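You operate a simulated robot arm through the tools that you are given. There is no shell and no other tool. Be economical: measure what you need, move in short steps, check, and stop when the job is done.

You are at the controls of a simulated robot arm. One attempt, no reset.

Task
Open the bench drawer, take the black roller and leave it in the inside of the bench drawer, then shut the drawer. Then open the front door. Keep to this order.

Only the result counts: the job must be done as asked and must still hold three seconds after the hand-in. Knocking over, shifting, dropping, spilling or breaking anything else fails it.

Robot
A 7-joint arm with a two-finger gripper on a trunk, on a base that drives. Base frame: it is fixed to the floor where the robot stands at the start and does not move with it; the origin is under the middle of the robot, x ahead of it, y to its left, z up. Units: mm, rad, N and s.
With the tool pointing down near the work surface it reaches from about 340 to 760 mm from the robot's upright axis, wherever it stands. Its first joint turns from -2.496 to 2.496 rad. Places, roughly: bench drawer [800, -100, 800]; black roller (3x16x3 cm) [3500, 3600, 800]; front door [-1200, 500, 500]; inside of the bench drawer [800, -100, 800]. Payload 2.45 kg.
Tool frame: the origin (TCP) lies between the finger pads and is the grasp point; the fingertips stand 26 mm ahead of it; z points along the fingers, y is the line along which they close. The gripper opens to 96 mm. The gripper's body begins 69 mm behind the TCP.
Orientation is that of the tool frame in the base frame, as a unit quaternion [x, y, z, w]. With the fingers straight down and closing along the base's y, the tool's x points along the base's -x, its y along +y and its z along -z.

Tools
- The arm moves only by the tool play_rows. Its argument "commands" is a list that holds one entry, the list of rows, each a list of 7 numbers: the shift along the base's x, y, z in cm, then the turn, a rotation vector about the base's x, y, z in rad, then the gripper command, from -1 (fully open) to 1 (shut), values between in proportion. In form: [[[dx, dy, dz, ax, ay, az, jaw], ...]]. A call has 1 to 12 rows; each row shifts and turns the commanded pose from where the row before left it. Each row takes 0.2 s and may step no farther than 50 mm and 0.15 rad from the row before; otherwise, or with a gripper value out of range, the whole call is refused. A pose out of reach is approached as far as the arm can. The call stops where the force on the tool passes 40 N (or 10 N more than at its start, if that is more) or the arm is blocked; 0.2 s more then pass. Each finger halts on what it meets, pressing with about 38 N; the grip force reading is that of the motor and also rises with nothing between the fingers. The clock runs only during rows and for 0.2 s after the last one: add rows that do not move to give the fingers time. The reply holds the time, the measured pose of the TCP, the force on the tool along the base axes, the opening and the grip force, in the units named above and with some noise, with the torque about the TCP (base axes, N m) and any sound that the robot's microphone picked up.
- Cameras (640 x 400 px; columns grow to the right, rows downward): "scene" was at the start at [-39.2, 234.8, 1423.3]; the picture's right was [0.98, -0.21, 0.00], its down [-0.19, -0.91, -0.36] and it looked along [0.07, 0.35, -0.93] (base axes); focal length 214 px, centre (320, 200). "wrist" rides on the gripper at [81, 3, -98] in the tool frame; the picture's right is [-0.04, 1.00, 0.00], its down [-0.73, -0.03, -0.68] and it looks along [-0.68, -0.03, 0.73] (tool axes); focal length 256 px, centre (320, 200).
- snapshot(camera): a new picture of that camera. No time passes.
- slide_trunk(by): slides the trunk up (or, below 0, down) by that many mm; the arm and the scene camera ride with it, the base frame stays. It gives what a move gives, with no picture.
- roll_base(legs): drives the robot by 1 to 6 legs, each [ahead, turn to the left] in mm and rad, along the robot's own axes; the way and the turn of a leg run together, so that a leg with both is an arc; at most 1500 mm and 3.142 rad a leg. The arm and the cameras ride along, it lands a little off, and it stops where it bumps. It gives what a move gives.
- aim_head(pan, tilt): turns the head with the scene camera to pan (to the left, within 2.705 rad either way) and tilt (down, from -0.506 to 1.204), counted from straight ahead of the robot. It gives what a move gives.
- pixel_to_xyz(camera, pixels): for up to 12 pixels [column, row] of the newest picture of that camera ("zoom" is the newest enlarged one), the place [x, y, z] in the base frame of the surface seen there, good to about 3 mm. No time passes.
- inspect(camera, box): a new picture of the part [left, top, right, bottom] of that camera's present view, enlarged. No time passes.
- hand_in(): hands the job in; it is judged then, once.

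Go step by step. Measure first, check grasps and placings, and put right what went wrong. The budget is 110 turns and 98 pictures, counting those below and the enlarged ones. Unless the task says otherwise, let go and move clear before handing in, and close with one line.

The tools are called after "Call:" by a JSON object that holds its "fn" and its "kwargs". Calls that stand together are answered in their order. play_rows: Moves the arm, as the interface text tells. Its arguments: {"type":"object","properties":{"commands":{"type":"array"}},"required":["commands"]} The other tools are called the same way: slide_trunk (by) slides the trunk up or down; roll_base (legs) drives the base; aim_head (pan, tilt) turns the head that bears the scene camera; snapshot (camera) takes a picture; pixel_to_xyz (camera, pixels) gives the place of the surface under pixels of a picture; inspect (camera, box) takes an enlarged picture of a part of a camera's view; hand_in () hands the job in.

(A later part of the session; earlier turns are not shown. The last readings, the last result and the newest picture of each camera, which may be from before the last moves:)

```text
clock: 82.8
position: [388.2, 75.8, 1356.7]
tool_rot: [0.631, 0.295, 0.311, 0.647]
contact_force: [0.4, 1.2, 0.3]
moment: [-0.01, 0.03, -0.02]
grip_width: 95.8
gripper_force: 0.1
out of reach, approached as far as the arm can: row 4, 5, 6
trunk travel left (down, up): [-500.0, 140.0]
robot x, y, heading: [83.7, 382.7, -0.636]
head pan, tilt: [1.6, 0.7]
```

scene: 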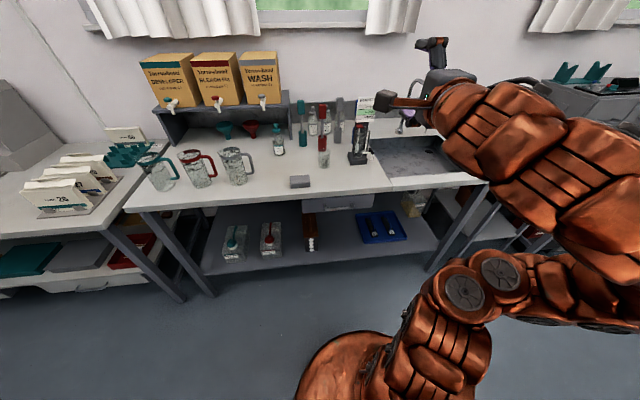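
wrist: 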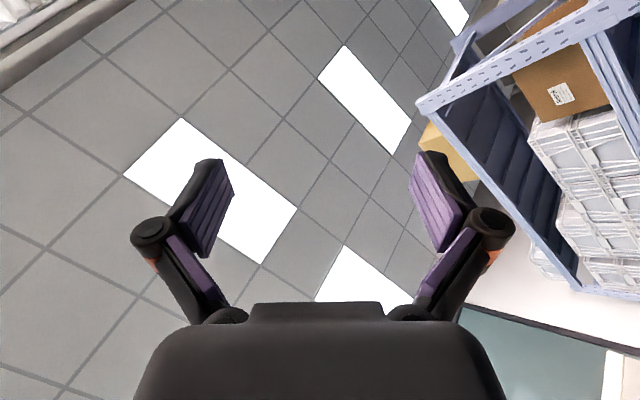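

Command and measured agree. Now phase two: up and back toward vertical.

Call:
{"fn": "play_rows", "kwargs": {"commands": [[[-0.8, 0.6, 3.6, -0.077, -0.105, 0, -1], [-1.2, 0.9, 3.6, -0.077, -0.105, 0, -1], [-1.77, 1.3, 3.6, -0.077, -0.105, 0, -1], [-1.77, 1.3, 3.6, -0.077, -0.105, 0, -1], [-1.77, 1.3, 3.6, -0.077, -0.105, 0, -1], [-1.77, 1.3, 3.6, -0.077, -0.105, 0, -1], [-1.77, 1.3, 3.6, -0.077, -0.105, 0, -1], [-1.77, 1.3, 3.6, -0.077, -0.105, 0, -1], [-1.77, 1.3, 3.6, -0.077, -0.105, 0, -1]]]}}

```text
clock: 84.8
position: [220.6, 179.2, 1682.8]
tool_rot: [0.176, 0.059, 0.445, 0.876]
contact_force: [0.2, -0.1, 0.2]
moment: [-0.02, -0.01, 0.04]
grip_width: 96.1
gripper_force: 0.0
out of reach, approached as far as the arm can: row 8, 9
trunk travel left (down, up): [-500.0, 140.0]
robot x, y, heading: [79.0, 381.2, -0.641]
head pan, tilt: [1.6, 0.7]
```

Now I rotate the raised arm rigidly clockwise about the upright axis (joint 1), over the robot's right side.

Call:
{"fn": "play_rows", "kwargs": {"commands": [[[-2.53, -1.53, 0, 0, 0, -0.12, -1], [-2.7, -1.21, 0, 0, 0, -0.12, -1], [-2.83, -0.88, 0, 0, 0, -0.12, -1], [-2.91, -0.53, 0, 0, 0, -0.12, -1], [-2.95, -0.19, 0, 0, 0, -0.12, -1], [-2.95, 0.17, 0, 0, 0, -0.12, -1], [-2.91, 0.52, 0, 0, 0, -0.12, -1], [-2.83, 0.87, 0, 0, 0, -0.12, -1], [-2.71, 1.2, 0, 0, 0, -0.12, -1], [-2.54, 1.52, 0, 0, 0, -0.12, -1], [-2.34, 1.81, 0, 0, 0, -0.12, -1], [-2.11, 2.08, 0, 0, 0, -0.12, -1]]]}}

Call:
{"fn": "aim_head", "kwargs": {"pan": -1.2, "tilt": 0.5}}

Call:
{"fn": "snapshot", "kwargs": {"camera": "scene"}}

```text
clock: 87.4
position: [-103.5, 217.6, 1684.1]
tool_rot: [0.171, -0.072, -0.246, 0.951]
contact_force: [-0.5, -0.4, -0.5]
moment: [-0.02, -0.01, -0.02]
grip_width: 96.1
gripper_force: 0.1
trunk travel left (down, up): [-500.0, 140.0]
robot x, y, heading: [80.7, 381.2, -0.637]
head pan, tilt: [1.6, 0.7]
```

```text
clock: 89.9
position: [-102.0, 219.0, 1684.5]
tool_rot: [0.171, -0.072, -0.245, 0.952]
contact_force: [0.2, -0.1, -0.2]
moment: [0.0, 0.0, -0.01]
grip_width: 95.8
gripper_force: 0.1
trunk travel left (down, up): [-500.0, 140.0]
robot x, y, heading: [82.8, 377.8, -0.633]
head pan, tilt: [-1.201, 0.499]
```

```text
72 pictures are left
```

scene: 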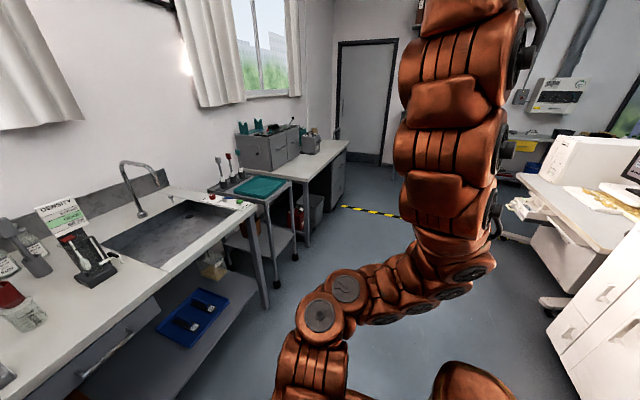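

Joint 1 is turning freely; the arm is now to the right/rear. I'll continue about 0.9 rad more.

Call:
{"fn": "aim_head", "kwargs": {"pan": 1.2, "tilt": 0.7}}

Call:
{"fn": "play_rows", "kwargs": {"commands": [[[-1.79, 2.29, 0, 0, 0, -0.12, -1], [-1.5, 2.48, 0, 0, 0, -0.12, -1], [-1.19, 2.65, 0, 0, 0, -0.12, -1], [-0.86, 2.77, 0, 0, 0, -0.12, -1], [-0.53, 2.85, 0, 0, 0, -0.12, -1], [-0.18, 2.89, 0, 0, 0, -0.12, -1], [0.17, 2.89, 0, 0, 0, -0.12, -1]]]}}

```text
clock: 92.1
position: [-102.8, 218.7, 1685.0]
tool_rot: [0.171, -0.072, -0.244, 0.952]
contact_force: [0.7, 0.4, -0.9]
moment: [-0.01, 0.02, 0.0]
grip_width: 96.1
gripper_force: 0.1
trunk travel left (down, up): [-500.0, 140.0]
robot x, y, heading: [81.7, 379.4, -0.636]
head pan, tilt: [1.201, 0.7]
```

```text
clock: 93.9
position: [-167.8, 356.0, 1688.1]
tool_rot: [0.142, -0.124, -0.546, 0.817]
contact_force: [0.6, -0.4, 0.6]
moment: [0.0, -0.02, -0.01]
grip_width: 96.2
gripper_force: 0.1
out of reach, approached as far as the arm can: row 3, 6
trunk travel left (down, up): [-500.0, 140.0]
robot x, y, heading: [84.3, 376.6, -0.637]
head pan, tilt: [1.201, 0.7]
stopped in row 7: the arm was blocked; the commanded pose is now the measured one
```

Joint 1 has turned most of the way. Now I tip the upright arm over the top toward the robot's front, passing right of the mast.

Call:
{"fn": "play_rows", "kwargs": {"commands": [[[4.1, -1.13, 2, 0.018, 0.066, 0, -1], [4.1, -1.13, 2, 0.018, 0.066, 0, -1], [4.1, -1.13, 2, 0.018, 0.066, 0, -1], [4.1, -1.13, 1.5, 0.018, 0.066, 0, -1], [4.1, -1.13, 0.5, 0.018, 0.066, 0, -1], [4.1, -1.13, 0, 0.018, 0.066, 0, -1], [4.1, -1.13, -0.5, 0.018, 0.066, 0, -1], [4.1, -1.13, -1.5, 0.018, 0.066, 0, -1], [4.1, -1.13, -2, 0.018, 0.066, 0, -1], [4.1, -1.13, -2, 0.018, 0.066, 0, -1], [4.1, -1.13, -2, 0.018, 0.066, 0, -1]]]}}

Call:
{"fn": "aim_head", "kwargs": {"pan": -0.8, "tilt": 0.5}}

Call:
{"fn": "snapshot", "kwargs": {"camera": "scene"}}

```text
clock: 96.3
position: [232.3, 249.8, 1714.0]
tool_rot: [0.02, 0.213, -0.572, 0.792]
contact_force: [0.4, 0.3, -0.2]
moment: [-0.02, -0.04, -0.01]
grip_width: 95.9
gripper_force: 0.0
out of reach, approached as far as the arm can: row 9, 11
trunk travel left (down, up): [-500.0, 140.0]
robot x, y, heading: [82.3, 382.9, -0.639]
head pan, tilt: [1.201, 0.7]
```

```text
clock: 98.2
position: [232.4, 250.9, 1714.4]
tool_rot: [0.022, 0.212, -0.572, 0.792]
contact_force: [-0.3, 0.7, -0.2]
moment: [0.01, 0.02, -0.01]
grip_width: 95.8
gripper_force: 0.0
trunk travel left (down, up): [-500.0, 140.0]
robot x, y, heading: [85.2, 380.1, -0.633]
head pan, tilt: [-0.799, 0.499]
```

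```text
71 pictures are left
```

scene: 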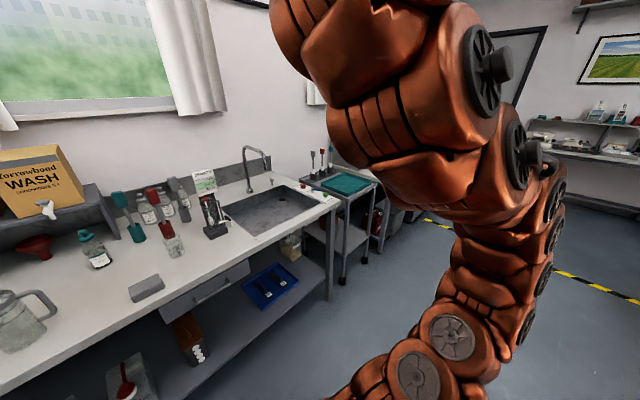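

The arm comes forward properly now. Next I lower it forward, pitching to horizontal.

Call:
{"fn": "play_rows", "kwargs": {"commands": [[[1.6, -1.2, -3, 0.083, 0.112, 0, -1], [1.6, -1.2, -3, 0.083, 0.112, 0, -1], [1.6, -1.2, -3.5, 0.083, 0.112, 0, -1], [1.6, -1.2, -4, 0.083, 0.112, 0, -1], [1.6, -1.2, -4, 0.083, 0.112, 0, -1], [1.6, -1.2, -4, 0.083, 0.112, 0, -1], [1.6, -1.2, -4, 0.083, 0.112, 0, -1], [1.6, -1.2, -4, 0.083, 0.112, 0, -1], [1.2, -0.9, -4, 0, 0, 0, -1], [1.2, -0.9, -4, 0, 0, 0, -1]]]}}

Call:
{"fn": "snapshot", "kwargs": {"camera": "scene"}}

```text
clock: 99.7
position: [363.0, 222.2, 1485.8]
tool_rot: [-0.045, 0.622, -0.396, 0.674]
contact_force: [-0.7, 0.2, -0.1]
moment: [0.03, 0.0, 0.04]
grip_width: 96.1
gripper_force: 0.1
trunk travel left (down, up): [-500.0, 140.0]
robot x, y, heading: [79.7, 381.6, -0.637]
head pan, tilt: [-0.799, 0.499]
stopped in row 7: the arm was blocked; the commanded pose is now the measured one
```

```text
70 pictures are left
```

scene: 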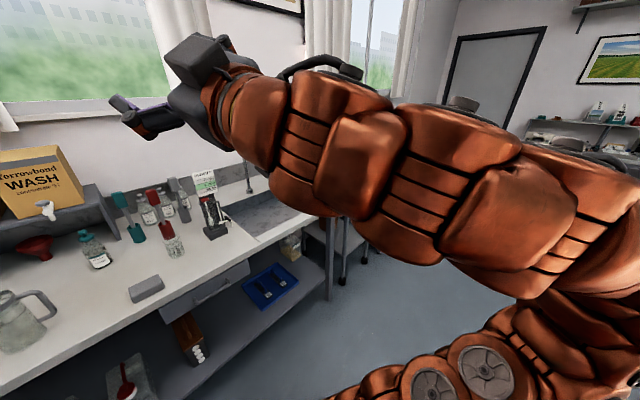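

It lagged in row 7; the tool is nearly horizontal at z 1486. I'll continue down with gentler steps.

Call:
{"fn": "play_rows", "kwargs": {"commands": [[[1, -1, -2, 0, 0, -0.03, -1], [1, -1, -2, 0, 0, -0.03, -1], [1, -1, -2, 0.03, 0.04, -0.03, -1], [1, -1, -2, 0.03, 0.04, -0.03, -1], [1, -1, -2, 0.03, 0.04, -0.03, -1], [1, -1, -2, 0, 0, 0, -1]]]}}

```text
clock: 100.6
position: [411.4, 249.0, 1433.9]
tool_rot: [-0.075, 0.632, -0.35, 0.688]
contact_force: [0.6, -1.0, -0.2]
moment: [-0.04, 0.01, 0.02]
grip_width: 96.1
gripper_force: 0.1
trunk travel left (down, up): [-500.0, 140.0]
robot x, y, heading: [82.1, 382.2, -0.635]
head pan, tilt: [-0.799, 0.499]
stopped in row 4: the arm was blocked; the commanded pose is now the measured one
```

The tool drifts left against the command. I'll look at the arm posture from more to the right.

Call:
{"fn": "aim_head", "kwargs": {"pan": -1.6, "tilt": 0.8}}

Call:
{"fn": "snapshot", "kwargs": {"camera": "scene"}}

Call:
{"fn": "pixel_to_xyz", "kwargs": {"camera": "scene", "pixels": [[100, 100], [200, 100], [300, 150], [400, 200], [300, 300], [400, 300], [500, 300], [200, 350], [300, 380], [400, 100]]}}

```text
clock: 101.7
position: [413.0, 248.0, 1428.6]
tool_rot: [-0.075, 0.633, -0.35, 0.686]
contact_force: [-0.7, 0.0, -0.1]
moment: [0.03, 0.0, 0.01]
grip_width: 95.8
gripper_force: 0.0
trunk travel left (down, up): [-500.0, 140.0]
robot x, y, heading: [80.5, 381.4, -0.633]
head pan, tilt: [-1.6, 0.799]
```

```text
69 pictures are left
```

scene: 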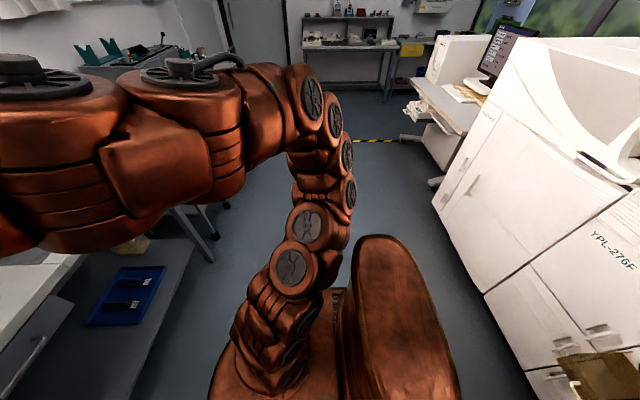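

```text
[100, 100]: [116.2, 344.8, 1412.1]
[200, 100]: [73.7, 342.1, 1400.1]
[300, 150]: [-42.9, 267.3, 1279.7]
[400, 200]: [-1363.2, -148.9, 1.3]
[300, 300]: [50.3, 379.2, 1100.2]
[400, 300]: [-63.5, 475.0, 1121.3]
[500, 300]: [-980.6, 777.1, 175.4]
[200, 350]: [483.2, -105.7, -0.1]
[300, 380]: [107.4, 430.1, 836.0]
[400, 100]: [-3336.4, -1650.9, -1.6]
```

The elbow sits folded to the right with the forearm doubled back over the axis. I'll unfold by sweeping the tool out to the robot's right while turning it that way.

Call:
{"fn": "play_rows", "kwargs": {"commands": [[[-1.2, -1.6, 0, 0, 0, -0.08, -1], [-1.2, -1.6, 0, 0, 0, -0.08, -1], [-1.5, -2.0, 0, 0, 0, -0.08, -1], [-1.5, -2.0, 0, 0, 0, -0.08, -1], [-2.0, -2.7, 0, 0, 0, -0.08, -1], [-2.0, -2.7, 0, 0, 0, -0.08, -1], [-2.0, -2.7, 0, 0, 0, -0.08, -1], [-2.0, -2.7, 0, 0, 0, -0.08, -1]]]}}

```text
clock: 102.7
position: [397.2, 225.5, 1422.3]
tool_rot: [-0.039, 0.642, -0.393, 0.657]
contact_force: [0.0, 0.5, -0.1]
moment: [-0.03, 0.02, 0.01]
grip_width: 96.0
gripper_force: 0.0
trunk travel left (down, up): [-500.0, 140.0]
robot x, y, heading: [85.5, 379.5, -0.644]
head pan, tilt: [-1.6, 0.799]
stopped in row 5: the arm was blocked; the commanded pose is now the measured one
```

I need to know which motions are free here. I'll test forward extension with a slight pitch down, without any clockwise component.

Call:
{"fn": "play_rows", "kwargs": {"commands": [[[1.6, -1.2, 0, 0, 0, 0, -1], [1.6, -1.2, 0, 0, 0, 0, -1], [1.6, -1.2, 0, 0, 0, 0, -1], [0, 0, 0, 0, 0, 0, -1], [0, 0, 0, 0, 0, 0, -1]]]}}

Call:
{"fn": "play_rows", "kwargs": {"commands": [[[0, 0, -1.5, 0, 0, 0, -1], [0, 0, -1.5, 0, 0, 0, -1], [0, 0, -1.5, 0, 0, 0, -1], [0, 0, 0, 0, 0, 0, -1], [0, 0, 0, 0, 0, 0, -1]]]}}

Call:
{"fn": "play_rows", "kwargs": {"commands": [[[0.9, 1.2, 0, 0, 0, 0.03, -1], [0.9, 1.2, 0, 0, 0, 0.03, -1], [0.9, 1.2, 0, 0, 0, 0.03, -1], [0, 0, 0, 0, 0, 0, -1], [0, 0, 0, 0, 0, 0, -1]]]}}

```text
clock: 103.3
position: [435.6, 268.4, 1433.1]
tool_rot: [-0.098, 0.627, -0.321, 0.703]
contact_force: [-0.4, 0.9, 0.3]
moment: [0.01, 0.07, 0.05]
grip_width: 96.0
gripper_force: 0.1
trunk travel left (down, up): [-500.0, 140.0]
robot x, y, heading: [83.8, 378.6, -0.635]
head pan, tilt: [-1.6, 0.799]
stopped in row 2: the arm was blocked; the commanded pose is now the measured one
```

```text
clock: 103.9
position: [449.9, 351.6, 1400.0]
tool_rot: [-0.178, 0.612, -0.229, 0.736]
contact_force: [0.1, 0.1, 0.5]
moment: [-0.01, 0.03, 0.01]
grip_width: 96.1
gripper_force: 0.1
trunk travel left (down, up): [-500.0, 140.0]
robot x, y, heading: [79.9, 385.6, -0.628]
head pan, tilt: [-1.6, 0.799]
stopped in row 3: the arm was blocked; the commanded pose is now the measured one
```

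```text
clock: 105.1
position: [477.7, 382.8, 1399.0]
tool_rot: [-0.202, 0.606, -0.201, 0.743]
contact_force: [0.5, -0.6, 0.2]
moment: [-0.01, -0.02, 0.01]
grip_width: 96.1
gripper_force: 0.0
trunk travel left (down, up): [-500.0, 140.0]
robot x, y, heading: [81.0, 381.2, -0.633]
head pan, tilt: [-1.6, 0.799]
```

The drift pattern suggests joint lag near a singularity (the wrist is close to the upright axis). The tool now points radially along base +x, so I'll extend straight out that way in small steps.

Call:
{"fn": "play_rows", "kwargs": {"commands": [[[1.2, 0, 0, 0, 0, 0, -1], [1.2, 0, 0, 0, 0, 0, -1], [0, 0, 0, 0, 0, 0, -1], [1.2, 0, 0, 0, 0, 0, -1], [1.2, 0, 0, 0, 0, 0, -1], [0, 0, 0, 0, 0, 0, -1], [1.2, 0, 0, 0, 0, 0, -1], [1.2, 0, 0, 0, 0, 0, -1], [0, 0, 0, 0, 0, 0, -1]]]}}

Call:
{"fn": "snapshot", "kwargs": {"camera": "scene"}}

```text
clock: 107.1
position: [551.5, 384.6, 1398.3]
tool_rot: [-0.203, 0.605, -0.202, 0.743]
contact_force: [-0.6, -0.8, -0.4]
moment: [0.02, 0.0, 0.0]
grip_width: 95.9
gripper_force: 0.0
trunk travel left (down, up): [-500.0, 140.0]
robot x, y, heading: [81.7, 381.6, -0.632]
head pan, tilt: [-1.6, 0.799]
```

```text
68 pictures are left
```

scene: 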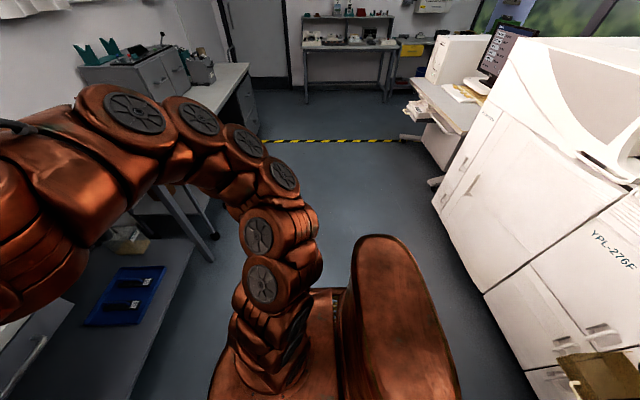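

Extension is tracking perfectly and the elbow has come forward. Now lower.

Call:
{"fn": "play_rows", "kwargs": {"commands": [[[0.8, 0, -2.5, 0, 0, 0, -1], [0.8, 0, -2.5, 0, 0, 0, -1], [0.8, 0, -2.5, 0, 0, 0, -1], [0.8, 0, -2.5, 0, 0, 0, -1], [0, 0, -3, 0, 0, 0, -1], [0, 0, -3, 0, 0, 0, -1], [0, 0, -3, 0, 0, 0, -1], [0, 0, -3, 0, 0, 0, -1], [0, 0, -3, 0, 0, 0, -1], [0, 0, -3, 0, 0, 0, -1]]]}}

```text
clock: 109.3
position: [592.5, 382.4, 1334.4]
tool_rot: [-0.202, 0.606, -0.202, 0.743]
contact_force: [0.3, 0.4, -0.3]
moment: [-0.01, 0.01, 0.0]
grip_width: 96.2
gripper_force: 0.0
out of reach, approached as far as the arm can: row 3, 4, 5, 6, 7, 8, 9, 10
trunk travel left (down, up): [-500.0, 140.0]
robot x, y, heading: [82.6, 382.0, -0.63]
head pan, tilt: [-1.6, 0.799]
```

The floor with a level tool is about z 1334 at this trunk height, so I'll use the trunk: slide down, then swing in front of the handle.

Call:
{"fn": "slide_trunk", "kwargs": {"by": -480}}

Call:
{"fn": "play_rows", "kwargs": {"commands": [[[-0.18, -3.56, 0, 0, 0, -0.07, -1], [-0.42, -3.53, 0, 0, 0, -0.07, -1], [-0.67, -3.49, 0, 0, 0, -0.07, -1], [-0.91, -3.44, 0, 0, 0, -0.07, -1], [-1.15, -3.36, 0, 0, 0, -0.07, -1], [-1.38, -3.28, 0, 0, 0, -0.07, -1], [-1.6, -3.17, 0, 0, 0, -0.07, -1], [-1.82, -3.05, 0, 0, 0, -0.07, -1]]]}}

Call:
{"fn": "aim_head", "kwargs": {"pan": -0.3, "tilt": 0.4}}

Call:
{"fn": "snapshot", "kwargs": {"camera": "scene"}}

```text
refused: -480 is not a number from -400 to 400
```

```text
clock: 111.1
position: [512.3, 110.9, 1336.5]
tool_rot: [-0.026, 0.639, -0.399, 0.657]
contact_force: [-0.1, 0.5, -0.7]
moment: [0.0, 0.02, -0.03]
grip_width: 95.9
gripper_force: 0.0
trunk travel left (down, up): [-500.0, 140.0]
robot x, y, heading: [80.7, 380.9, -0.636]
head pan, tilt: [-1.6, 0.799]
```

```text
clock: 112.6
position: [511.5, 112.8, 1336.7]
tool_rot: [-0.026, 0.64, -0.398, 0.657]
contact_force: [0.3, 0.1, 0.2]
moment: [0.02, -0.01, 0.02]
grip_width: 95.9
gripper_force: 0.1
trunk travel left (down, up): [-500.0, 140.0]
robot x, y, heading: [81.6, 382.3, -0.634]
head pan, tilt: [-0.3, 0.4]
```

```text
67 pictures are left
```

scene: 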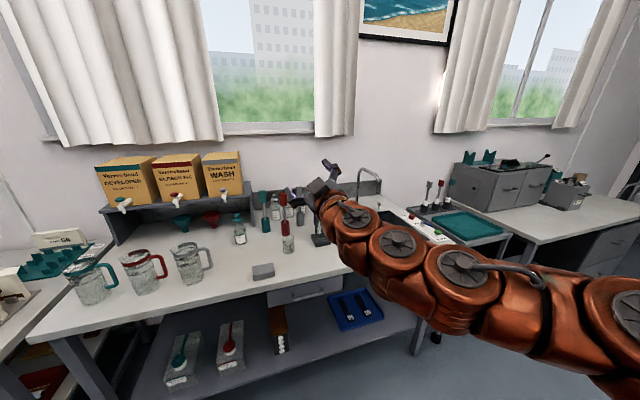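

The tool is in front of the bench at 506 mm ahead. Now lower the trunk 400 (clear of the bench edge), then roll the tool.

Call:
{"fn": "slide_trunk", "kwargs": {"by": -400}}

Call:
{"fn": "play_rows", "kwargs": {"commands": [[[0, 0, 0, 0.118, -0.087, -0.012, -1], [0, 0, 0, 0.118, -0.087, -0.012, -1], [0, 0, 0, 0.118, -0.087, -0.012, -1], [0, 0, 0, 0.118, -0.087, -0.012, -1], [0, 0, 0, 0.118, -0.087, -0.012, -1]]]}}

Call:
{"fn": "aim_head", "kwargs": {"pan": -0.2, "tilt": 0.5}}

Call:
{"fn": "snapshot", "kwargs": {"camera": "scene"}}

```text
clock: 116.4
position: [518.8, 108.2, 932.0]
tool_rot: [-0.027, 0.643, -0.396, 0.655]
contact_force: [0.9, 1.5, -0.2]
moment: [-0.01, -0.02, -0.01]
grip_width: 96.0
gripper_force: 0.0
trunk travel left (down, up): [-100.0, 540.0]
robot x, y, heading: [80.6, 383.1, -0.633]
head pan, tilt: [-0.3, 0.4]
```

```text
clock: 117.6
position: [509.4, 112.8, 942.0]
tool_rot: [0.269, 0.569, -0.211, 0.748]
contact_force: [0.7, -0.6, -1.1]
moment: [-0.06, -0.03, 0.02]
grip_width: 95.9
gripper_force: 0.2
trunk travel left (down, up): [-100.0, 540.0]
robot x, y, heading: [82.3, 381.7, -0.638]
head pan, tilt: [-0.3, 0.4]
```

```text
clock: 118.3
position: [511.9, 113.7, 938.2]
tool_rot: [0.269, 0.572, -0.213, 0.745]
contact_force: [-0.2, -1.3, -0.7]
moment: [0.0, -0.01, 0.0]
grip_width: 95.9
gripper_force: 0.0
trunk travel left (down, up): [-100.0, 540.0]
robot x, y, heading: [83.9, 385.5, -0.63]
head pan, tilt: [-0.201, 0.499]
```

```text
66 pictures are left
```

scene: 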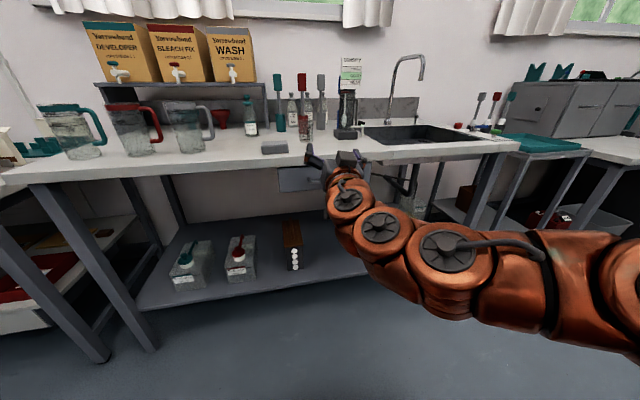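

I'll now turn to the exact grasp attitude (fingers closing vertically, pointing square to the drawer) and go to a 90 mm standoff at (539,51), with half-open fingers.

Call:
{"fn": "play_rows", "kwargs": {"commands": [[[0.28, -0.62, -1, 0.1204, -0.0748, 0.0214, -0.3], [0.28, -0.62, -1, 0.1204, -0.0748, 0.0214, -0.3], [0.28, -0.62, -1, 0.1204, -0.0748, 0.0214, -0.3], [0.28, -0.62, -1, 0.1204, -0.0748, 0.0214, -0.3], [0.28, -0.62, -1, 0.1204, -0.0748, 0.0214, -0.3], [0.28, -0.62, -1, 0.1204, -0.0748, 0.0214, -0.3], [0.28, -0.62, -1, 0.1204, -0.0748, 0.0214, -0.3], [0.28, -0.62, -1, 0.1204, -0.0748, 0.0214, -0.3], [0.28, -0.62, -1, 0.1204, -0.0748, 0.0214, -0.3], [0.28, -0.62, -1, 0.1204, -0.0748, 0.0214, -0.3]]]}}

Call:
{"fn": "slide_trunk", "kwargs": {"by": -95}}

```text
clock: 120.7
position: [507.6, 89.5, 859.5]
tool_rot: [0.65, 0.356, 0.32, 0.59]
contact_force: [0.2, 0.4, -0.5]
moment: [0.01, 0.0, -0.02]
grip_width: 62.5
gripper_force: 0.2
out of reach, approached as far as the arm can: row 7, 8, 9, 10
trunk travel left (down, up): [-100.0, 540.0]
robot x, y, heading: [82.1, 378.3, -0.635]
head pan, tilt: [-0.201, 0.499]
stopped in row 10: the arm was blocked; the commanded pose is now the measured one
```

```text
clock: 122.0
position: [509.0, 90.5, 763.1]
tool_rot: [0.649, 0.356, 0.318, 0.592]
contact_force: [0.4, -0.2, 0.0]
moment: [0.02, 0.02, 0.01]
grip_width: 62.4
gripper_force: 0.0
trunk travel left (down, up): [-5.0, 635.0]
robot x, y, heading: [83.5, 382.1, -0.632]
head pan, tilt: [-0.201, 0.499]
```

Now z is 763 with the attitude nearly right. I'll raise to 797, close in to ~85 mm, and check with both cameras.

Call:
{"fn": "play_rows", "kwargs": {"commands": [[[0.3, -0.4, 1.7, 0, 0, -0.02, -0.3], [0.3, -0.4, 1.7, 0, 0, -0.02, -0.3], [1.3, -1.6, 0, 0, 0, -0.01, -0.3], [1.3, -1.6, 0, 0, 0, 0, -0.3], [0, 0, 0, 0, 0, 0, -0.3]]]}}

Call:
{"fn": "aim_head", "kwargs": {"pan": -0.2, "tilt": 0.3}}

Call:
{"fn": "inspect", "kwargs": {"camera": "scene", "box": [200, 100, 440, 250]}}

Call:
{"fn": "snapshot", "kwargs": {"camera": "wrist"}}

```text
clock: 123.2
position: [531.1, 52.9, 806.4]
tool_rot: [0.653, 0.336, 0.305, 0.607]
contact_force: [-0.2, -0.2, -0.1]
moment: [0.0, 0.01, -0.01]
grip_width: 62.5
gripper_force: 0.1
trunk travel left (down, up): [-5.0, 635.0]
robot x, y, heading: [85.0, 381.1, -0.631]
head pan, tilt: [-0.201, 0.499]
```

```text
clock: 123.9
position: [529.7, 53.3, 804.6]
tool_rot: [0.653, 0.337, 0.305, 0.606]
contact_force: [0.1, -0.6, -0.5]
moment: [0.03, -0.04, 0.0]
grip_width: 62.6
gripper_force: 0.0
trunk travel left (down, up): [-5.0, 635.0]
robot x, y, heading: [80.7, 382.5, -0.639]
head pan, tilt: [-0.201, 0.3]
```

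```text
2.67 times, centred on (320, 175) of scene
```

zoom: 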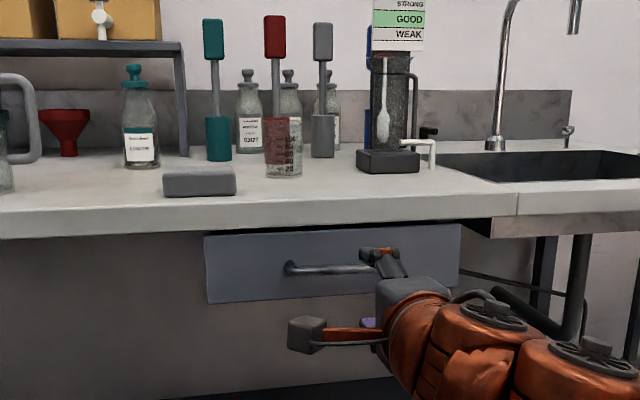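

```text
64 pictures are left
```

wrist: 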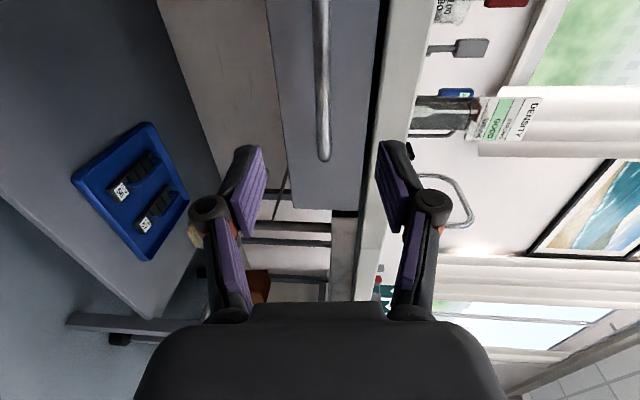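

The wrist view shows the bar centred (col 322) between the fingers. I'll narrow to 40 mm and advance 96 mm along the tool axis.

Call:
{"fn": "play_rows", "kwargs": {"commands": [[[0, 0, 0, 0, 0, 0, 0.17], [0, 0, 0, 0, 0, 0, 0.17], [2.42, -1.76, -0.24, 0, 0, 0, 0.17], [2.42, -1.76, -0.24, 0, 0, 0, 0.17], [1.61, -1.17, -0.15, 0, 0, 0, 0.17], [1.0, -0.73, -0.1, 0, 0, 0, 0.17], [0.3, -0.22, 0, 0, 0, 0, 0.17], [0, 0, 0, 0, 0, 0, 0.17]]]}}

Call:
{"fn": "snapshot", "kwargs": {"camera": "wrist"}}

```text
clock: 125.7
position: [608.1, -3.8, 798.5]
tool_rot: [0.653, 0.338, 0.304, 0.606]
contact_force: [-0.6, 0.1, 0.1]
moment: [-0.01, 0.0, -0.01]
grip_width: 39.9
gripper_force: 0.0
trunk travel left (down, up): [-5.0, 635.0]
robot x, y, heading: [82.8, 380.3, -0.631]
head pan, tilt: [-0.201, 0.3]
```

```text
63 pictures are left
```

wrist: 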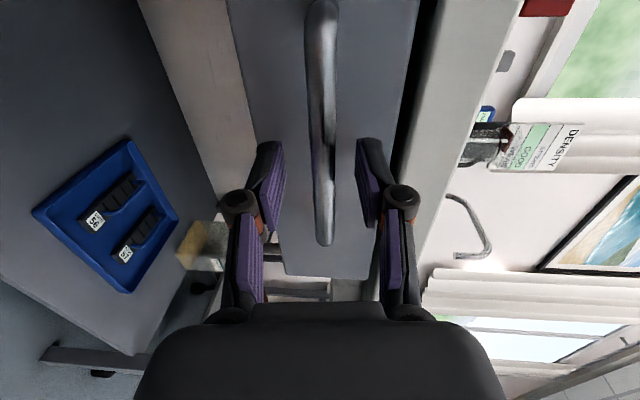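

The bar lies between the pads. Close and pull out gently along (-0.807,0.59).

Call:
{"fn": "play_rows", "kwargs": {"commands": [[[0, 0, 0, 0, 0, 0, 1], [0, 0, 0, 0, 0, 0, 1], [0, 0, 0, 0, 0, 0, 1], [-1.2, 0.88, 0, 0, 0, 0, 1], [-1.6, 1.18, 0, 0, 0, 0, 1], [-1.6, 1.18, 0, 0, 0, 0, 1], [-1.6, 1.18, 0, 0, 0, 0, 1], [-1.6, 1.18, 0, 0, 0, 0, 1], [-1.6, 1.18, 0, 0, 0, 0, 1], [0, 0, 0, 0, 0, 0, 1]]]}}

Call:
{"fn": "snapshot", "kwargs": {"camera": "scene"}}

```text
clock: 127.8
position: [517.2, 63.2, 799.7]
tool_rot: [0.65, 0.335, 0.304, 0.61]
contact_force: [0.5, -0.7, 19.9]
moment: [0.5, -0.59, -0.16]
grip_width: 10.9
gripper_force: 38.3
trunk travel left (down, up): [-5.0, 635.0]
robot x, y, heading: [81.9, 377.1, -0.634]
head pan, tilt: [-0.201, 0.3]
stopped in row 10: the force on the tool passed its limit at 41 N (the readings are from after the stop); the commanded pose is now the measured one
```

```text
62 pictures are left
```

scene: 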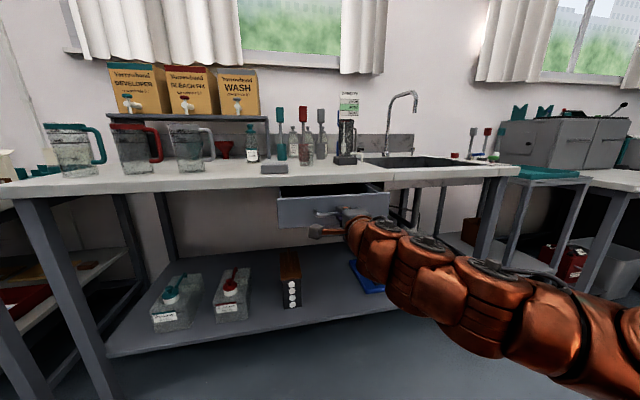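

The drawer slides; vertical load 20 N built up, so I'll ease down slightly and keep pulling.

Call:
{"fn": "play_rows", "kwargs": {"commands": [[[0, 0, -0.3, 0, 0, 0, 1], [-0.8, 0.58, -0.1, 0, 0, 0, 1], [-1.2, 0.88, 0, 0, 0, 0, 1], [-1.2, 0.88, 0, 0, 0, 0, 1], [-1.2, 0.88, 0, 0, 0, 0, 1], [-1.2, 0.88, 0, 0, 0, 0, 1], [-1.2, 0.88, 0, 0, 0, 0, 1], [0, 0, 0, 0, 0, 0, 1]]]}}

```text
clock: 128.2
position: [516.5, 63.7, 799.0]
tool_rot: [0.648, 0.335, 0.305, 0.612]
contact_force: [0.8, 0.6, 17.5]
moment: [0.6, -0.63, -0.23]
grip_width: 10.9
gripper_force: 37.8
trunk travel left (down, up): [-5.0, 635.0]
robot x, y, heading: [83.2, 382.9, -0.63]
head pan, tilt: [-0.201, 0.3]
stopped in row 2: the force on the tool passed its limit at 43 N (the readings are from after the stop); the commanded pose is now the measured one
```

Force +z on the tool means it's pressing down on the bar; I should ease up instead.

Call:
{"fn": "play_rows", "kwargs": {"commands": [[[0, 0, 0.2, 0, 0, 0, 1], [0, 0, 0.2, 0, 0, 0, 1], [0, 0, 0, 0, 0, 0, 1]]]}}

Call:
{"fn": "play_rows", "kwargs": {"commands": [[[-0.6, 0.44, 0, 0, 0, 0, 1], [-0.8, 0.58, 0, 0, 0, 0, 1], [-0.8, 0.58, 0, 0, 0, 0, 1], [-0.8, 0.58, 0, 0, 0, 0, 1], [0, 0, 0, 0, 0, 0, 1]]]}}

```text
clock: 129.0
position: [516.6, 64.2, 800.2]
tool_rot: [0.65, 0.337, 0.304, 0.609]
contact_force: [-2.6, -1.2, -21.0]
moment: [0.71, -0.28, -0.42]
grip_width: 10.9
gripper_force: 38.8
trunk travel left (down, up): [-5.0, 635.0]
robot x, y, heading: [81.0, 381.7, -0.638]
head pan, tilt: [-0.201, 0.3]
```

```text
clock: 129.6
position: [504.8, 72.5, 800.5]
tool_rot: [0.653, 0.335, 0.303, 0.608]
contact_force: [-1.6, -0.2, -16.8]
moment: [0.67, -0.33, 0.21]
grip_width: 10.8
gripper_force: 38.0
trunk travel left (down, up): [-5.0, 635.0]
robot x, y, heading: [84.4, 383.1, -0.637]
head pan, tilt: [-0.201, 0.3]
stopped in row 2: the force on the tool passed its limit at 41 N (the readings are from after the stop); the commanded pose is now the measured one
```

Vertical stiffness at the arm's low limit is the problem; pulling with the base keeps the arm still. I'll neutralise z and back the base up 100 mm.

Call:
{"fn": "play_rows", "kwargs": {"commands": [[[0, 0, -0.15, 0, 0, 0, 1], [0, 0, 0, 0, 0, 0, 1]]]}}

Call:
{"fn": "roll_base", "kwargs": {"legs": [[-100, 0]]}}

Call:
{"fn": "snapshot", "kwargs": {"camera": "scene"}}

```text
clock: 130.2
position: [504.6, 73.0, 800.6]
tool_rot: [0.652, 0.336, 0.303, 0.609]
contact_force: [1.1, -0.7, -13.0]
moment: [0.7, -0.47, -0.02]
grip_width: 10.9
gripper_force: 37.4
trunk travel left (down, up): [-5.0, 635.0]
robot x, y, heading: [82.0, 383.4, -0.633]
head pan, tilt: [-0.201, 0.3]
```

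```text
clock: 131.4
position: [425.8, 129.9, 800.6]
tool_rot: [0.651, 0.336, 0.304, 0.609]
contact_force: [0.6, -0.9, -9.7]
moment: [0.67, -0.43, -0.07]
grip_width: 10.7
gripper_force: 38.1
trunk travel left (down, up): [-5.0, 635.0]
robot x, y, heading: [2.7, 439.0, -0.636]
head pan, tilt: [-0.201, 0.3]
```

```text
61 pictures are left
```

scene: 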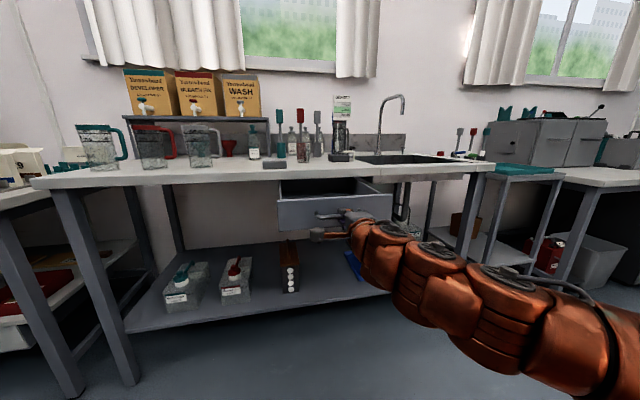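

The base pull works: the drawer is out ~226 mm. One more 40 mm, then release.

Call:
{"fn": "roll_base", "kwargs": {"legs": [[-40, 0]]}}

Call:
{"fn": "play_rows", "kwargs": {"commands": [[[0, 0, 0, 0, 0, 0, 0.17], [0, 0, 0, 0, 0, 0, 0.17], [0, 0, 0, 0, 0, 0, 0.17], [0, 0, 0, 0, 0, 0, 0.17]]]}}

Call:
{"fn": "snapshot", "kwargs": {"camera": "wrist"}}

```text
clock: 132.2
position: [392.3, 155.2, 801.1]
tool_rot: [0.651, 0.336, 0.304, 0.609]
contact_force: [-0.8, -4.1, -5.7]
moment: [0.66, -0.42, -0.16]
grip_width: 10.8
gripper_force: 37.8
trunk travel left (down, up): [-5.0, 635.0]
robot x, y, heading: [-31.5, 462.2, -0.636]
head pan, tilt: [-0.201, 0.3]
```

```text
clock: 133.2
position: [393.0, 156.1, 799.8]
tool_rot: [0.651, 0.337, 0.305, 0.608]
contact_force: [0.4, 0.4, 0.2]
moment: [0.0, -0.02, -0.02]
grip_width: 39.8
gripper_force: 0.0
trunk travel left (down, up): [-5.0, 635.0]
robot x, y, heading: [-25.5, 464.1, -0.634]
head pan, tilt: [-0.201, 0.3]
```

```text
60 pictures are left
```

wrist: 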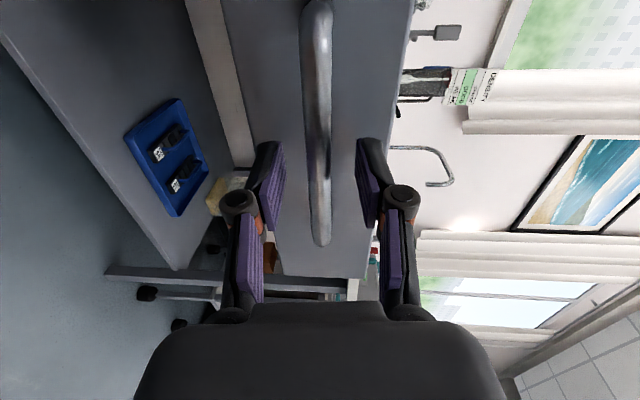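

Drawer is open ~266 mm. I'll back straight off, raise the trunk and look into the drawer.

Call:
{"fn": "roll_base", "kwargs": {"legs": [[-150, 0]]}}

Call:
{"fn": "slide_trunk", "kwargs": {"by": 400}}

Call:
{"fn": "aim_head", "kwargs": {"pan": -0.2, "tilt": 0.7}}

Call:
{"fn": "snapshot", "kwargs": {"camera": "scene"}}

Call:
{"fn": "aim_head", "kwargs": {"pan": 1.57, "tilt": 0.6}}

Call:
{"fn": "snapshot", "kwargs": {"camera": "scene"}}

Call:
{"fn": "pixel_to_xyz", "kwargs": {"camera": "scene", "pixels": [[320, 300], [320, 200], [320, 150], [400, 200], [450, 200], [200, 300], [500, 300], [380, 120], [250, 200], [420, 110]]}}

```text
clock: 134.6
position: [272.3, 245.8, 800.9]
tool_rot: [0.65, 0.337, 0.305, 0.609]
contact_force: [0.8, 0.5, 0.1]
moment: [0.01, 0.02, 0.01]
grip_width: 39.6
gripper_force: 0.2
trunk travel left (down, up): [-5.0, 635.0]
robot x, y, heading: [-153.8, 551.4, -0.633]
head pan, tilt: [-0.201, 0.3]
```

```text
clock: 138.5
position: [272.6, 244.8, 1200.4]
tool_rot: [0.651, 0.337, 0.304, 0.609]
contact_force: [-0.5, -0.1, -0.5]
moment: [0.02, 0.0, -0.02]
grip_width: 40.0
gripper_force: 0.1
trunk travel left (down, up): [-405.0, 235.0]
robot x, y, heading: [-147.9, 552.9, -0.631]
head pan, tilt: [-0.201, 0.3]
```

```text
clock: 139.3
position: [272.1, 245.6, 1200.8]
tool_rot: [0.651, 0.337, 0.305, 0.609]
contact_force: [0.4, -0.1, -0.8]
moment: [-0.02, -0.05, -0.02]
grip_width: 39.9
gripper_force: 0.0
trunk travel left (down, up): [-405.0, 235.0]
robot x, y, heading: [-150.8, 550.7, -0.629]
head pan, tilt: [-0.201, 0.7]
```

```text
59 pictures are left
```

scene: 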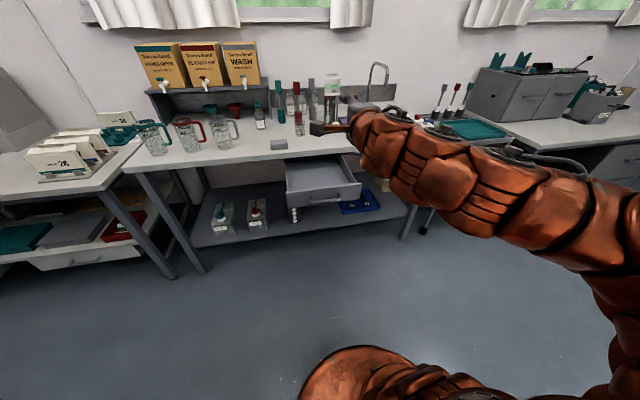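

```text
clock: 141.1
position: [271.8, 244.3, 1199.9]
tool_rot: [0.651, 0.338, 0.304, 0.608]
contact_force: [0.8, -0.6, 0.6]
moment: [-0.01, 0.0, 0.01]
grip_width: 39.7
gripper_force: 0.1
trunk travel left (down, up): [-405.0, 235.0]
robot x, y, heading: [-152.6, 554.9, -0.629]
head pan, tilt: [1.571, 0.6]
```

```text
58 pictures are left
```

scene: 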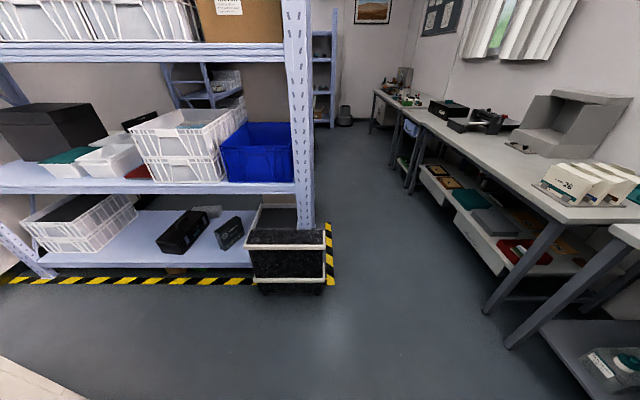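

```text
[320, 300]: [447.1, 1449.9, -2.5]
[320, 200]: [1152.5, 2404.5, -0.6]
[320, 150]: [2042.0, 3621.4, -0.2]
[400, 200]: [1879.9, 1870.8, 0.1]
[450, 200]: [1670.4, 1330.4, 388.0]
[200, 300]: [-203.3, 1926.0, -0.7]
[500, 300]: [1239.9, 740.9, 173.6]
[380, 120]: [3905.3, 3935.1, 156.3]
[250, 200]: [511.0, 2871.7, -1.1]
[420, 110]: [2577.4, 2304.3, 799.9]
```

The drawer is open and clear; the aisle runs along (0.59,0.81) with about 1 m clear width. I'll drive along it toward the far table.

Call:
{"fn": "roll_base", "kwargs": {"legs": [[0, 1.223], [1322, 0], [0, 0.346], [1500, 0], [1000, 0]]}}

Call:
{"fn": "aim_head", "kwargs": {"pan": -0.3, "tilt": 0.4}}

Call:
{"fn": "snapshot", "kwargs": {"camera": "scene"}}

Call:
{"fn": "pixel_to_xyz", "kwargs": {"camera": "scene", "pixels": [[320, 200], [320, 300], [200, 250], [450, 200], [400, 150], [150, 200]]}}

```text
clock: 163.8
position: [2726.0, 3761.1, 1201.0]
tool_rot: [0.217, 0.7, 0.647, 0.211]
contact_force: [-1.4, 0.1, 0.2]
moment: [0.02, 0.02, 0.0]
grip_width: 39.7
gripper_force: 0.0
trunk travel left (down, up): [-405.0, 235.0]
robot x, y, heading: [2423.2, 3335.4, 0.956]
head pan, tilt: [1.571, 0.6]
```

```text
clock: 165.6
position: [2724.8, 3759.3, 1200.6]
tool_rot: [0.217, 0.7, 0.647, 0.211]
contact_force: [-0.1, 0.7, -0.6]
moment: [0.0, 0.02, 0.0]
grip_width: 39.7
gripper_force: 0.0
trunk travel left (down, up): [-405.0, 235.0]
robot x, y, heading: [2423.1, 3333.7, 0.953]
head pan, tilt: [-0.3, 0.4]
```

```text
57 pictures are left
```

scene: 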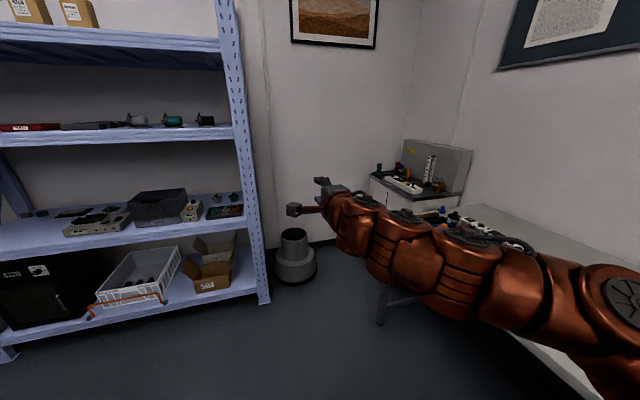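

```text
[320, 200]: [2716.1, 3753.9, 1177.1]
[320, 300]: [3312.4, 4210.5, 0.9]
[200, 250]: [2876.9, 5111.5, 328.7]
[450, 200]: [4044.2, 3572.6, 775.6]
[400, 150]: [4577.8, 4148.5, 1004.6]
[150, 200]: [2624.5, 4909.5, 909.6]
```

The far table with items is at right behind the arm. I'll drive 700 mm further and look right.

Call:
{"fn": "roll_base", "kwargs": {"legs": [[700, 0], [0, -1.3]]}}

Call:
{"fn": "aim_head", "kwargs": {"pan": 0.1, "tilt": 0.65}}

Call:
{"fn": "snapshot", "kwargs": {"camera": "scene"}}

```text
clock: 172.7
position: [3325.5, 3733.1, 1200.1]
tool_rot: [0.596, 0.426, 0.388, 0.559]
contact_force: [0.1, -0.3, -0.2]
moment: [-0.01, -0.01, -0.01]
grip_width: 39.9
gripper_force: 0.0
trunk travel left (down, up): [-405.0, 235.0]
robot x, y, heading: [2830.8, 3913.8, -0.343]
head pan, tilt: [-0.3, 0.4]
```

```text
clock: 173.6
position: [3324.7, 3734.6, 1200.2]
tool_rot: [0.595, 0.426, 0.388, 0.56]
contact_force: [0.2, -1.0, 0.5]
moment: [0.02, 0.02, -0.03]
grip_width: 39.9
gripper_force: 0.0
trunk travel left (down, up): [-405.0, 235.0]
robot x, y, heading: [2834.1, 3912.6, -0.346]
head pan, tilt: [0.099, 0.649]
```

```text
56 pictures are left
```

scene: 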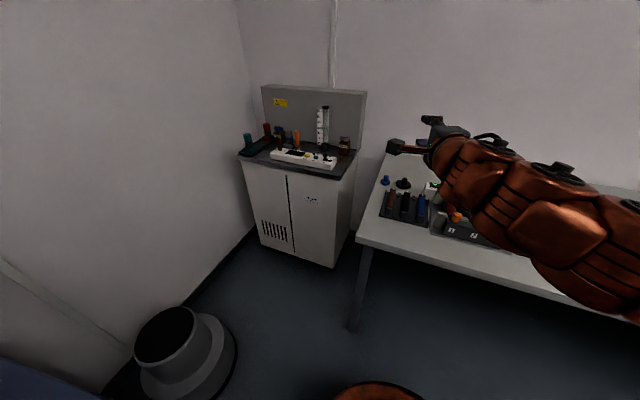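

There's a mat with several rollers near (405,205) on the table. Zoom and measure.

Call:
{"fn": "inspect", "kwargs": {"camera": "scene", "box": [350, 150, 510, 250]}}

Call:
{"fn": "pixel_to_xyz", "kwargs": {"camera": "zoom", "pixels": [[160, 200], [220, 200], [285, 210], [220, 240], [220, 170], [215, 135], [40, 360], [120, 280], [290, 290]]}}

```text
4.00 times, centred on (430, 200) of scene
```

zoom: 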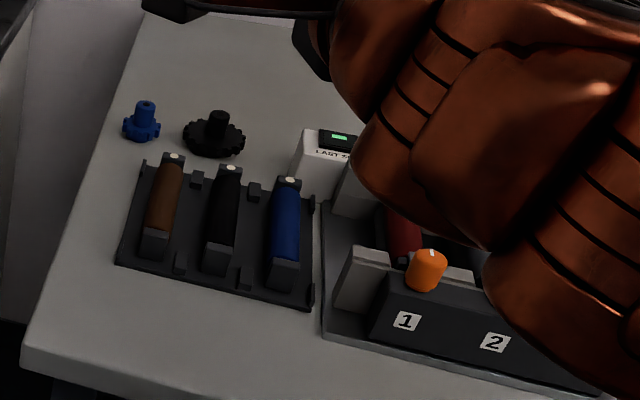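

```text
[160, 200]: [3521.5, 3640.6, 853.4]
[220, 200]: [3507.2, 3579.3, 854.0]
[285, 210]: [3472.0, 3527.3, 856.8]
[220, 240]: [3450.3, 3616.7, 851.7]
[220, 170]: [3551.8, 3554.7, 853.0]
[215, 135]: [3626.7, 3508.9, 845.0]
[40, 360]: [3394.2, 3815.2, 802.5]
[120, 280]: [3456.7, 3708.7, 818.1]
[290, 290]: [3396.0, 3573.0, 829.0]
```

The black roller is the middle one, centre near (3503,3584), top z 854, lying along the wall-ward direction. I'll square the robot up in front of it at ~600 mm.

Call:
{"fn": "roll_base", "kwargs": {"legs": [[0, 0.481], [186, 0], [0, -0.767]]}}

Call:
{"fn": "aim_head", "kwargs": {"pan": -0.1, "tilt": 0.8}}

Call:
{"fn": "snapshot", "kwargs": {"camera": "scene"}}

```text
clock: 178.5
position: [3436.8, 3622.8, 1200.6]
tool_rot: [0.653, 0.332, 0.299, 0.612]
contact_force: [0.3, -0.8, -1.2]
moment: [-0.01, 0.02, 0.0]
grip_width: 39.8
gripper_force: 0.0
trunk travel left (down, up): [-405.0, 235.0]
robot x, y, heading: [3016.6, 3935.6, -0.645]
head pan, tilt: [0.099, 0.649]
```

```text
clock: 179.3
position: [3436.2, 3621.1, 1201.1]
tool_rot: [0.653, 0.332, 0.299, 0.611]
contact_force: [0.2, -0.5, 1.4]
moment: [0.05, -0.05, 0.01]
grip_width: 39.7
gripper_force: 0.0
trunk travel left (down, up): [-405.0, 235.0]
robot x, y, heading: [3016.9, 3937.1, -0.645]
head pan, tilt: [-0.099, 0.799]
```

```text
54 pictures are left
```

scene: 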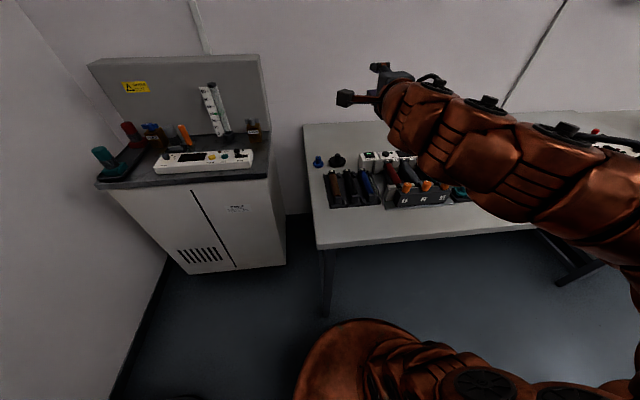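

Now I'll turn the tool to point down with fingers closing across the roller, moving above it at z≈1000.

Call:
{"fn": "play_rows", "kwargs": {"commands": [[[0.43, -0.24, -1.3, -0.0151, 0.1077, 0.0828, -0.15], [0.43, -0.24, -1.3, -0.0151, 0.1077, 0.0828, -0.15], [0.43, -0.24, -1.3, -0.0151, 0.1077, 0.0828, -0.15], [0.43, -0.24, -1.3, -0.0151, 0.1077, 0.0828, -0.15], [0.43, -0.24, -1.3, -0.0151, 0.1077, 0.0828, -0.15], [0.43, -0.24, -1.3, -0.0151, 0.1077, 0.0828, -0.15], [0.43, -0.24, -1.3, -0.0151, 0.1077, 0.0828, -0.15], [0.43, -0.24, -1.3, -0.0151, 0.1077, 0.0828, -0.15]]]}}

Call:
{"fn": "play_rows", "kwargs": {"commands": [[[0.43, -0.24, -1.3, -0.0151, 0.1077, 0.0828, -0.15], [0.43, -0.24, -1.3, -0.0151, 0.1077, 0.0828, -0.15], [0.43, -0.24, -1.3, -0.0151, 0.1077, 0.0828, -0.15], [0.43, -0.24, -1.3, -0.0151, 0.1077, 0.0828, -0.15], [0.43, -0.24, -1.3, -0.0151, 0.1077, 0.0828, -0.15], [0.43, -0.24, -1.3, -0.0151, 0.1077, 0.0828, -0.15], [0.43, -0.24, -1.3, -0.0151, 0.1077, 0.0828, -0.15], [0, 0, 0, 0, 0, 0, -0.15]]]}}

Call:
{"fn": "snapshot", "kwargs": {"camera": "scene"}}

```text
clock: 181.1
position: [3471.0, 3601.1, 1097.4]
tool_rot: [0.541, 0.757, 0.161, 0.33]
contact_force: [-0.1, 0.0, 0.4]
moment: [-0.02, 0.0, 0.02]
grip_width: 55.2
gripper_force: 0.0
trunk travel left (down, up): [-405.0, 235.0]
robot x, y, heading: [3019.9, 3930.4, -0.649]
head pan, tilt: [-0.099, 0.799]
```

```text
clock: 182.9
position: [3500.3, 3583.5, 1006.7]
tool_rot: [0.311, 0.95, 0.0, 0.001]
contact_force: [-0.5, 0.1, -0.6]
moment: [-0.01, -0.01, 0.01]
grip_width: 55.2
gripper_force: 0.0
trunk travel left (down, up): [-405.0, 235.0]
robot x, y, heading: [3019.3, 3935.0, -0.648]
head pan, tilt: [-0.099, 0.799]
```

```text
53 pictures are left
```

scene: 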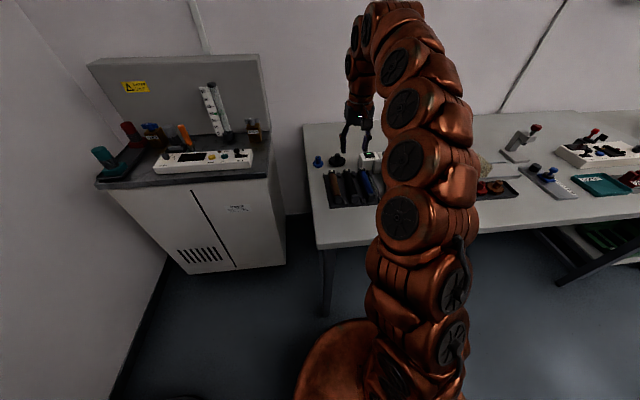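

Excellent: exact pose and a healthy arm posture. Now measure the roller accurately.

Call:
{"fn": "inspect", "kwargs": {"camera": "scene", "box": [310, 140, 406, 200]}}

Call:
{"fn": "snapshot", "kwargs": {"camera": "wrist"}}

Call:
{"fn": "pixel_to_xyz", "kwargs": {"camera": "wrist", "pixels": [[320, 60], [320, 100], [320, 140], [320, 180], [320, 220], [300, 140], [340, 140]]}}

```text
6.67 times, centred on (358, 170) of scene
```

zoom: 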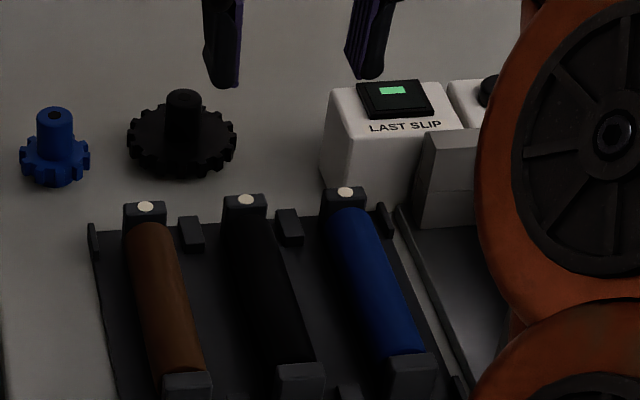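

```text
51 pictures are left
```

wrist: 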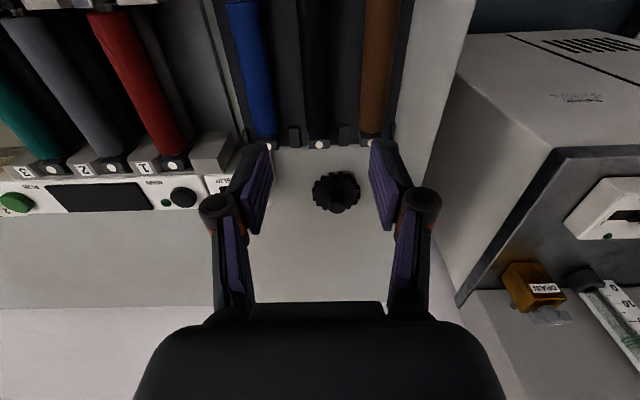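

```text
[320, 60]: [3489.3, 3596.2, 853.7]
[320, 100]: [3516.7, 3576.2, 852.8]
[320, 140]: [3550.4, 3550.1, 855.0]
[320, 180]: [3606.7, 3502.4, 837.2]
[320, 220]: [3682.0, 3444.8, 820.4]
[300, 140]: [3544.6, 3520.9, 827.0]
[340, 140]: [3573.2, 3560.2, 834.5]
```

I'll get the roller's end points and width from the scene zoom.

Call:
{"fn": "inspect", "kwargs": {"camera": "scene", "box": [320, 155, 400, 215]}}

Call:
{"fn": "pixel_to_xyz", "kwargs": {"camera": "zoom", "pixels": [[175, 130], [190, 180], [205, 230], [215, 270], [228, 312], [235, 330], [170, 105], [240, 240], [270, 230], [160, 240], [285, 295]]}}

```text
6.67 times, centred on (360, 185) of scene
```

zoom: 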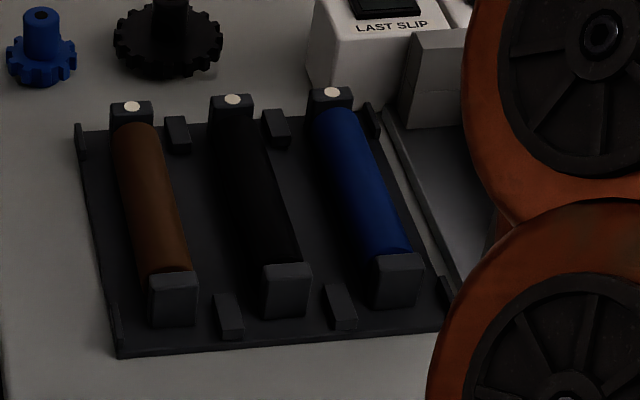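

```text
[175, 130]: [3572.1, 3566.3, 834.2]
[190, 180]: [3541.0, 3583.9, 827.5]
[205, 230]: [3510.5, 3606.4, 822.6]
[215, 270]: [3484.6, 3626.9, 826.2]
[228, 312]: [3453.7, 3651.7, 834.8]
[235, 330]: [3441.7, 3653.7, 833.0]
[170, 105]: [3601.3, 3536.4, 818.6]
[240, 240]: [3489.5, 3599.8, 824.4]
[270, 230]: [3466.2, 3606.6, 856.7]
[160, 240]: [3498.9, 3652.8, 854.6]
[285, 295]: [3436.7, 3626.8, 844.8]
```

Those were mostly tray points (z≈825). Now pixels on the black roller itself.

Call:
{"fn": "pixel_to_xyz", "kwargs": {"camera": "zoom", "pixels": [[235, 130], [245, 160], [255, 190], [265, 220], [275, 250], [232, 103], [288, 270], [288, 295], [240, 200], [280, 200]]}}

```text
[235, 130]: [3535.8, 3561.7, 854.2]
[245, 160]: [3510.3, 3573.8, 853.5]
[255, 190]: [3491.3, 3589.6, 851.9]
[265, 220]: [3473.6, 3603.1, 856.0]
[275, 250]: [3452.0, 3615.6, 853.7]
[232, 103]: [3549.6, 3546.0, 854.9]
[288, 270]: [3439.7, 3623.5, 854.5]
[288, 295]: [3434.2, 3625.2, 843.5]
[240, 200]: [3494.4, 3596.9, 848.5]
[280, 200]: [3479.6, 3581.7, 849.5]
```

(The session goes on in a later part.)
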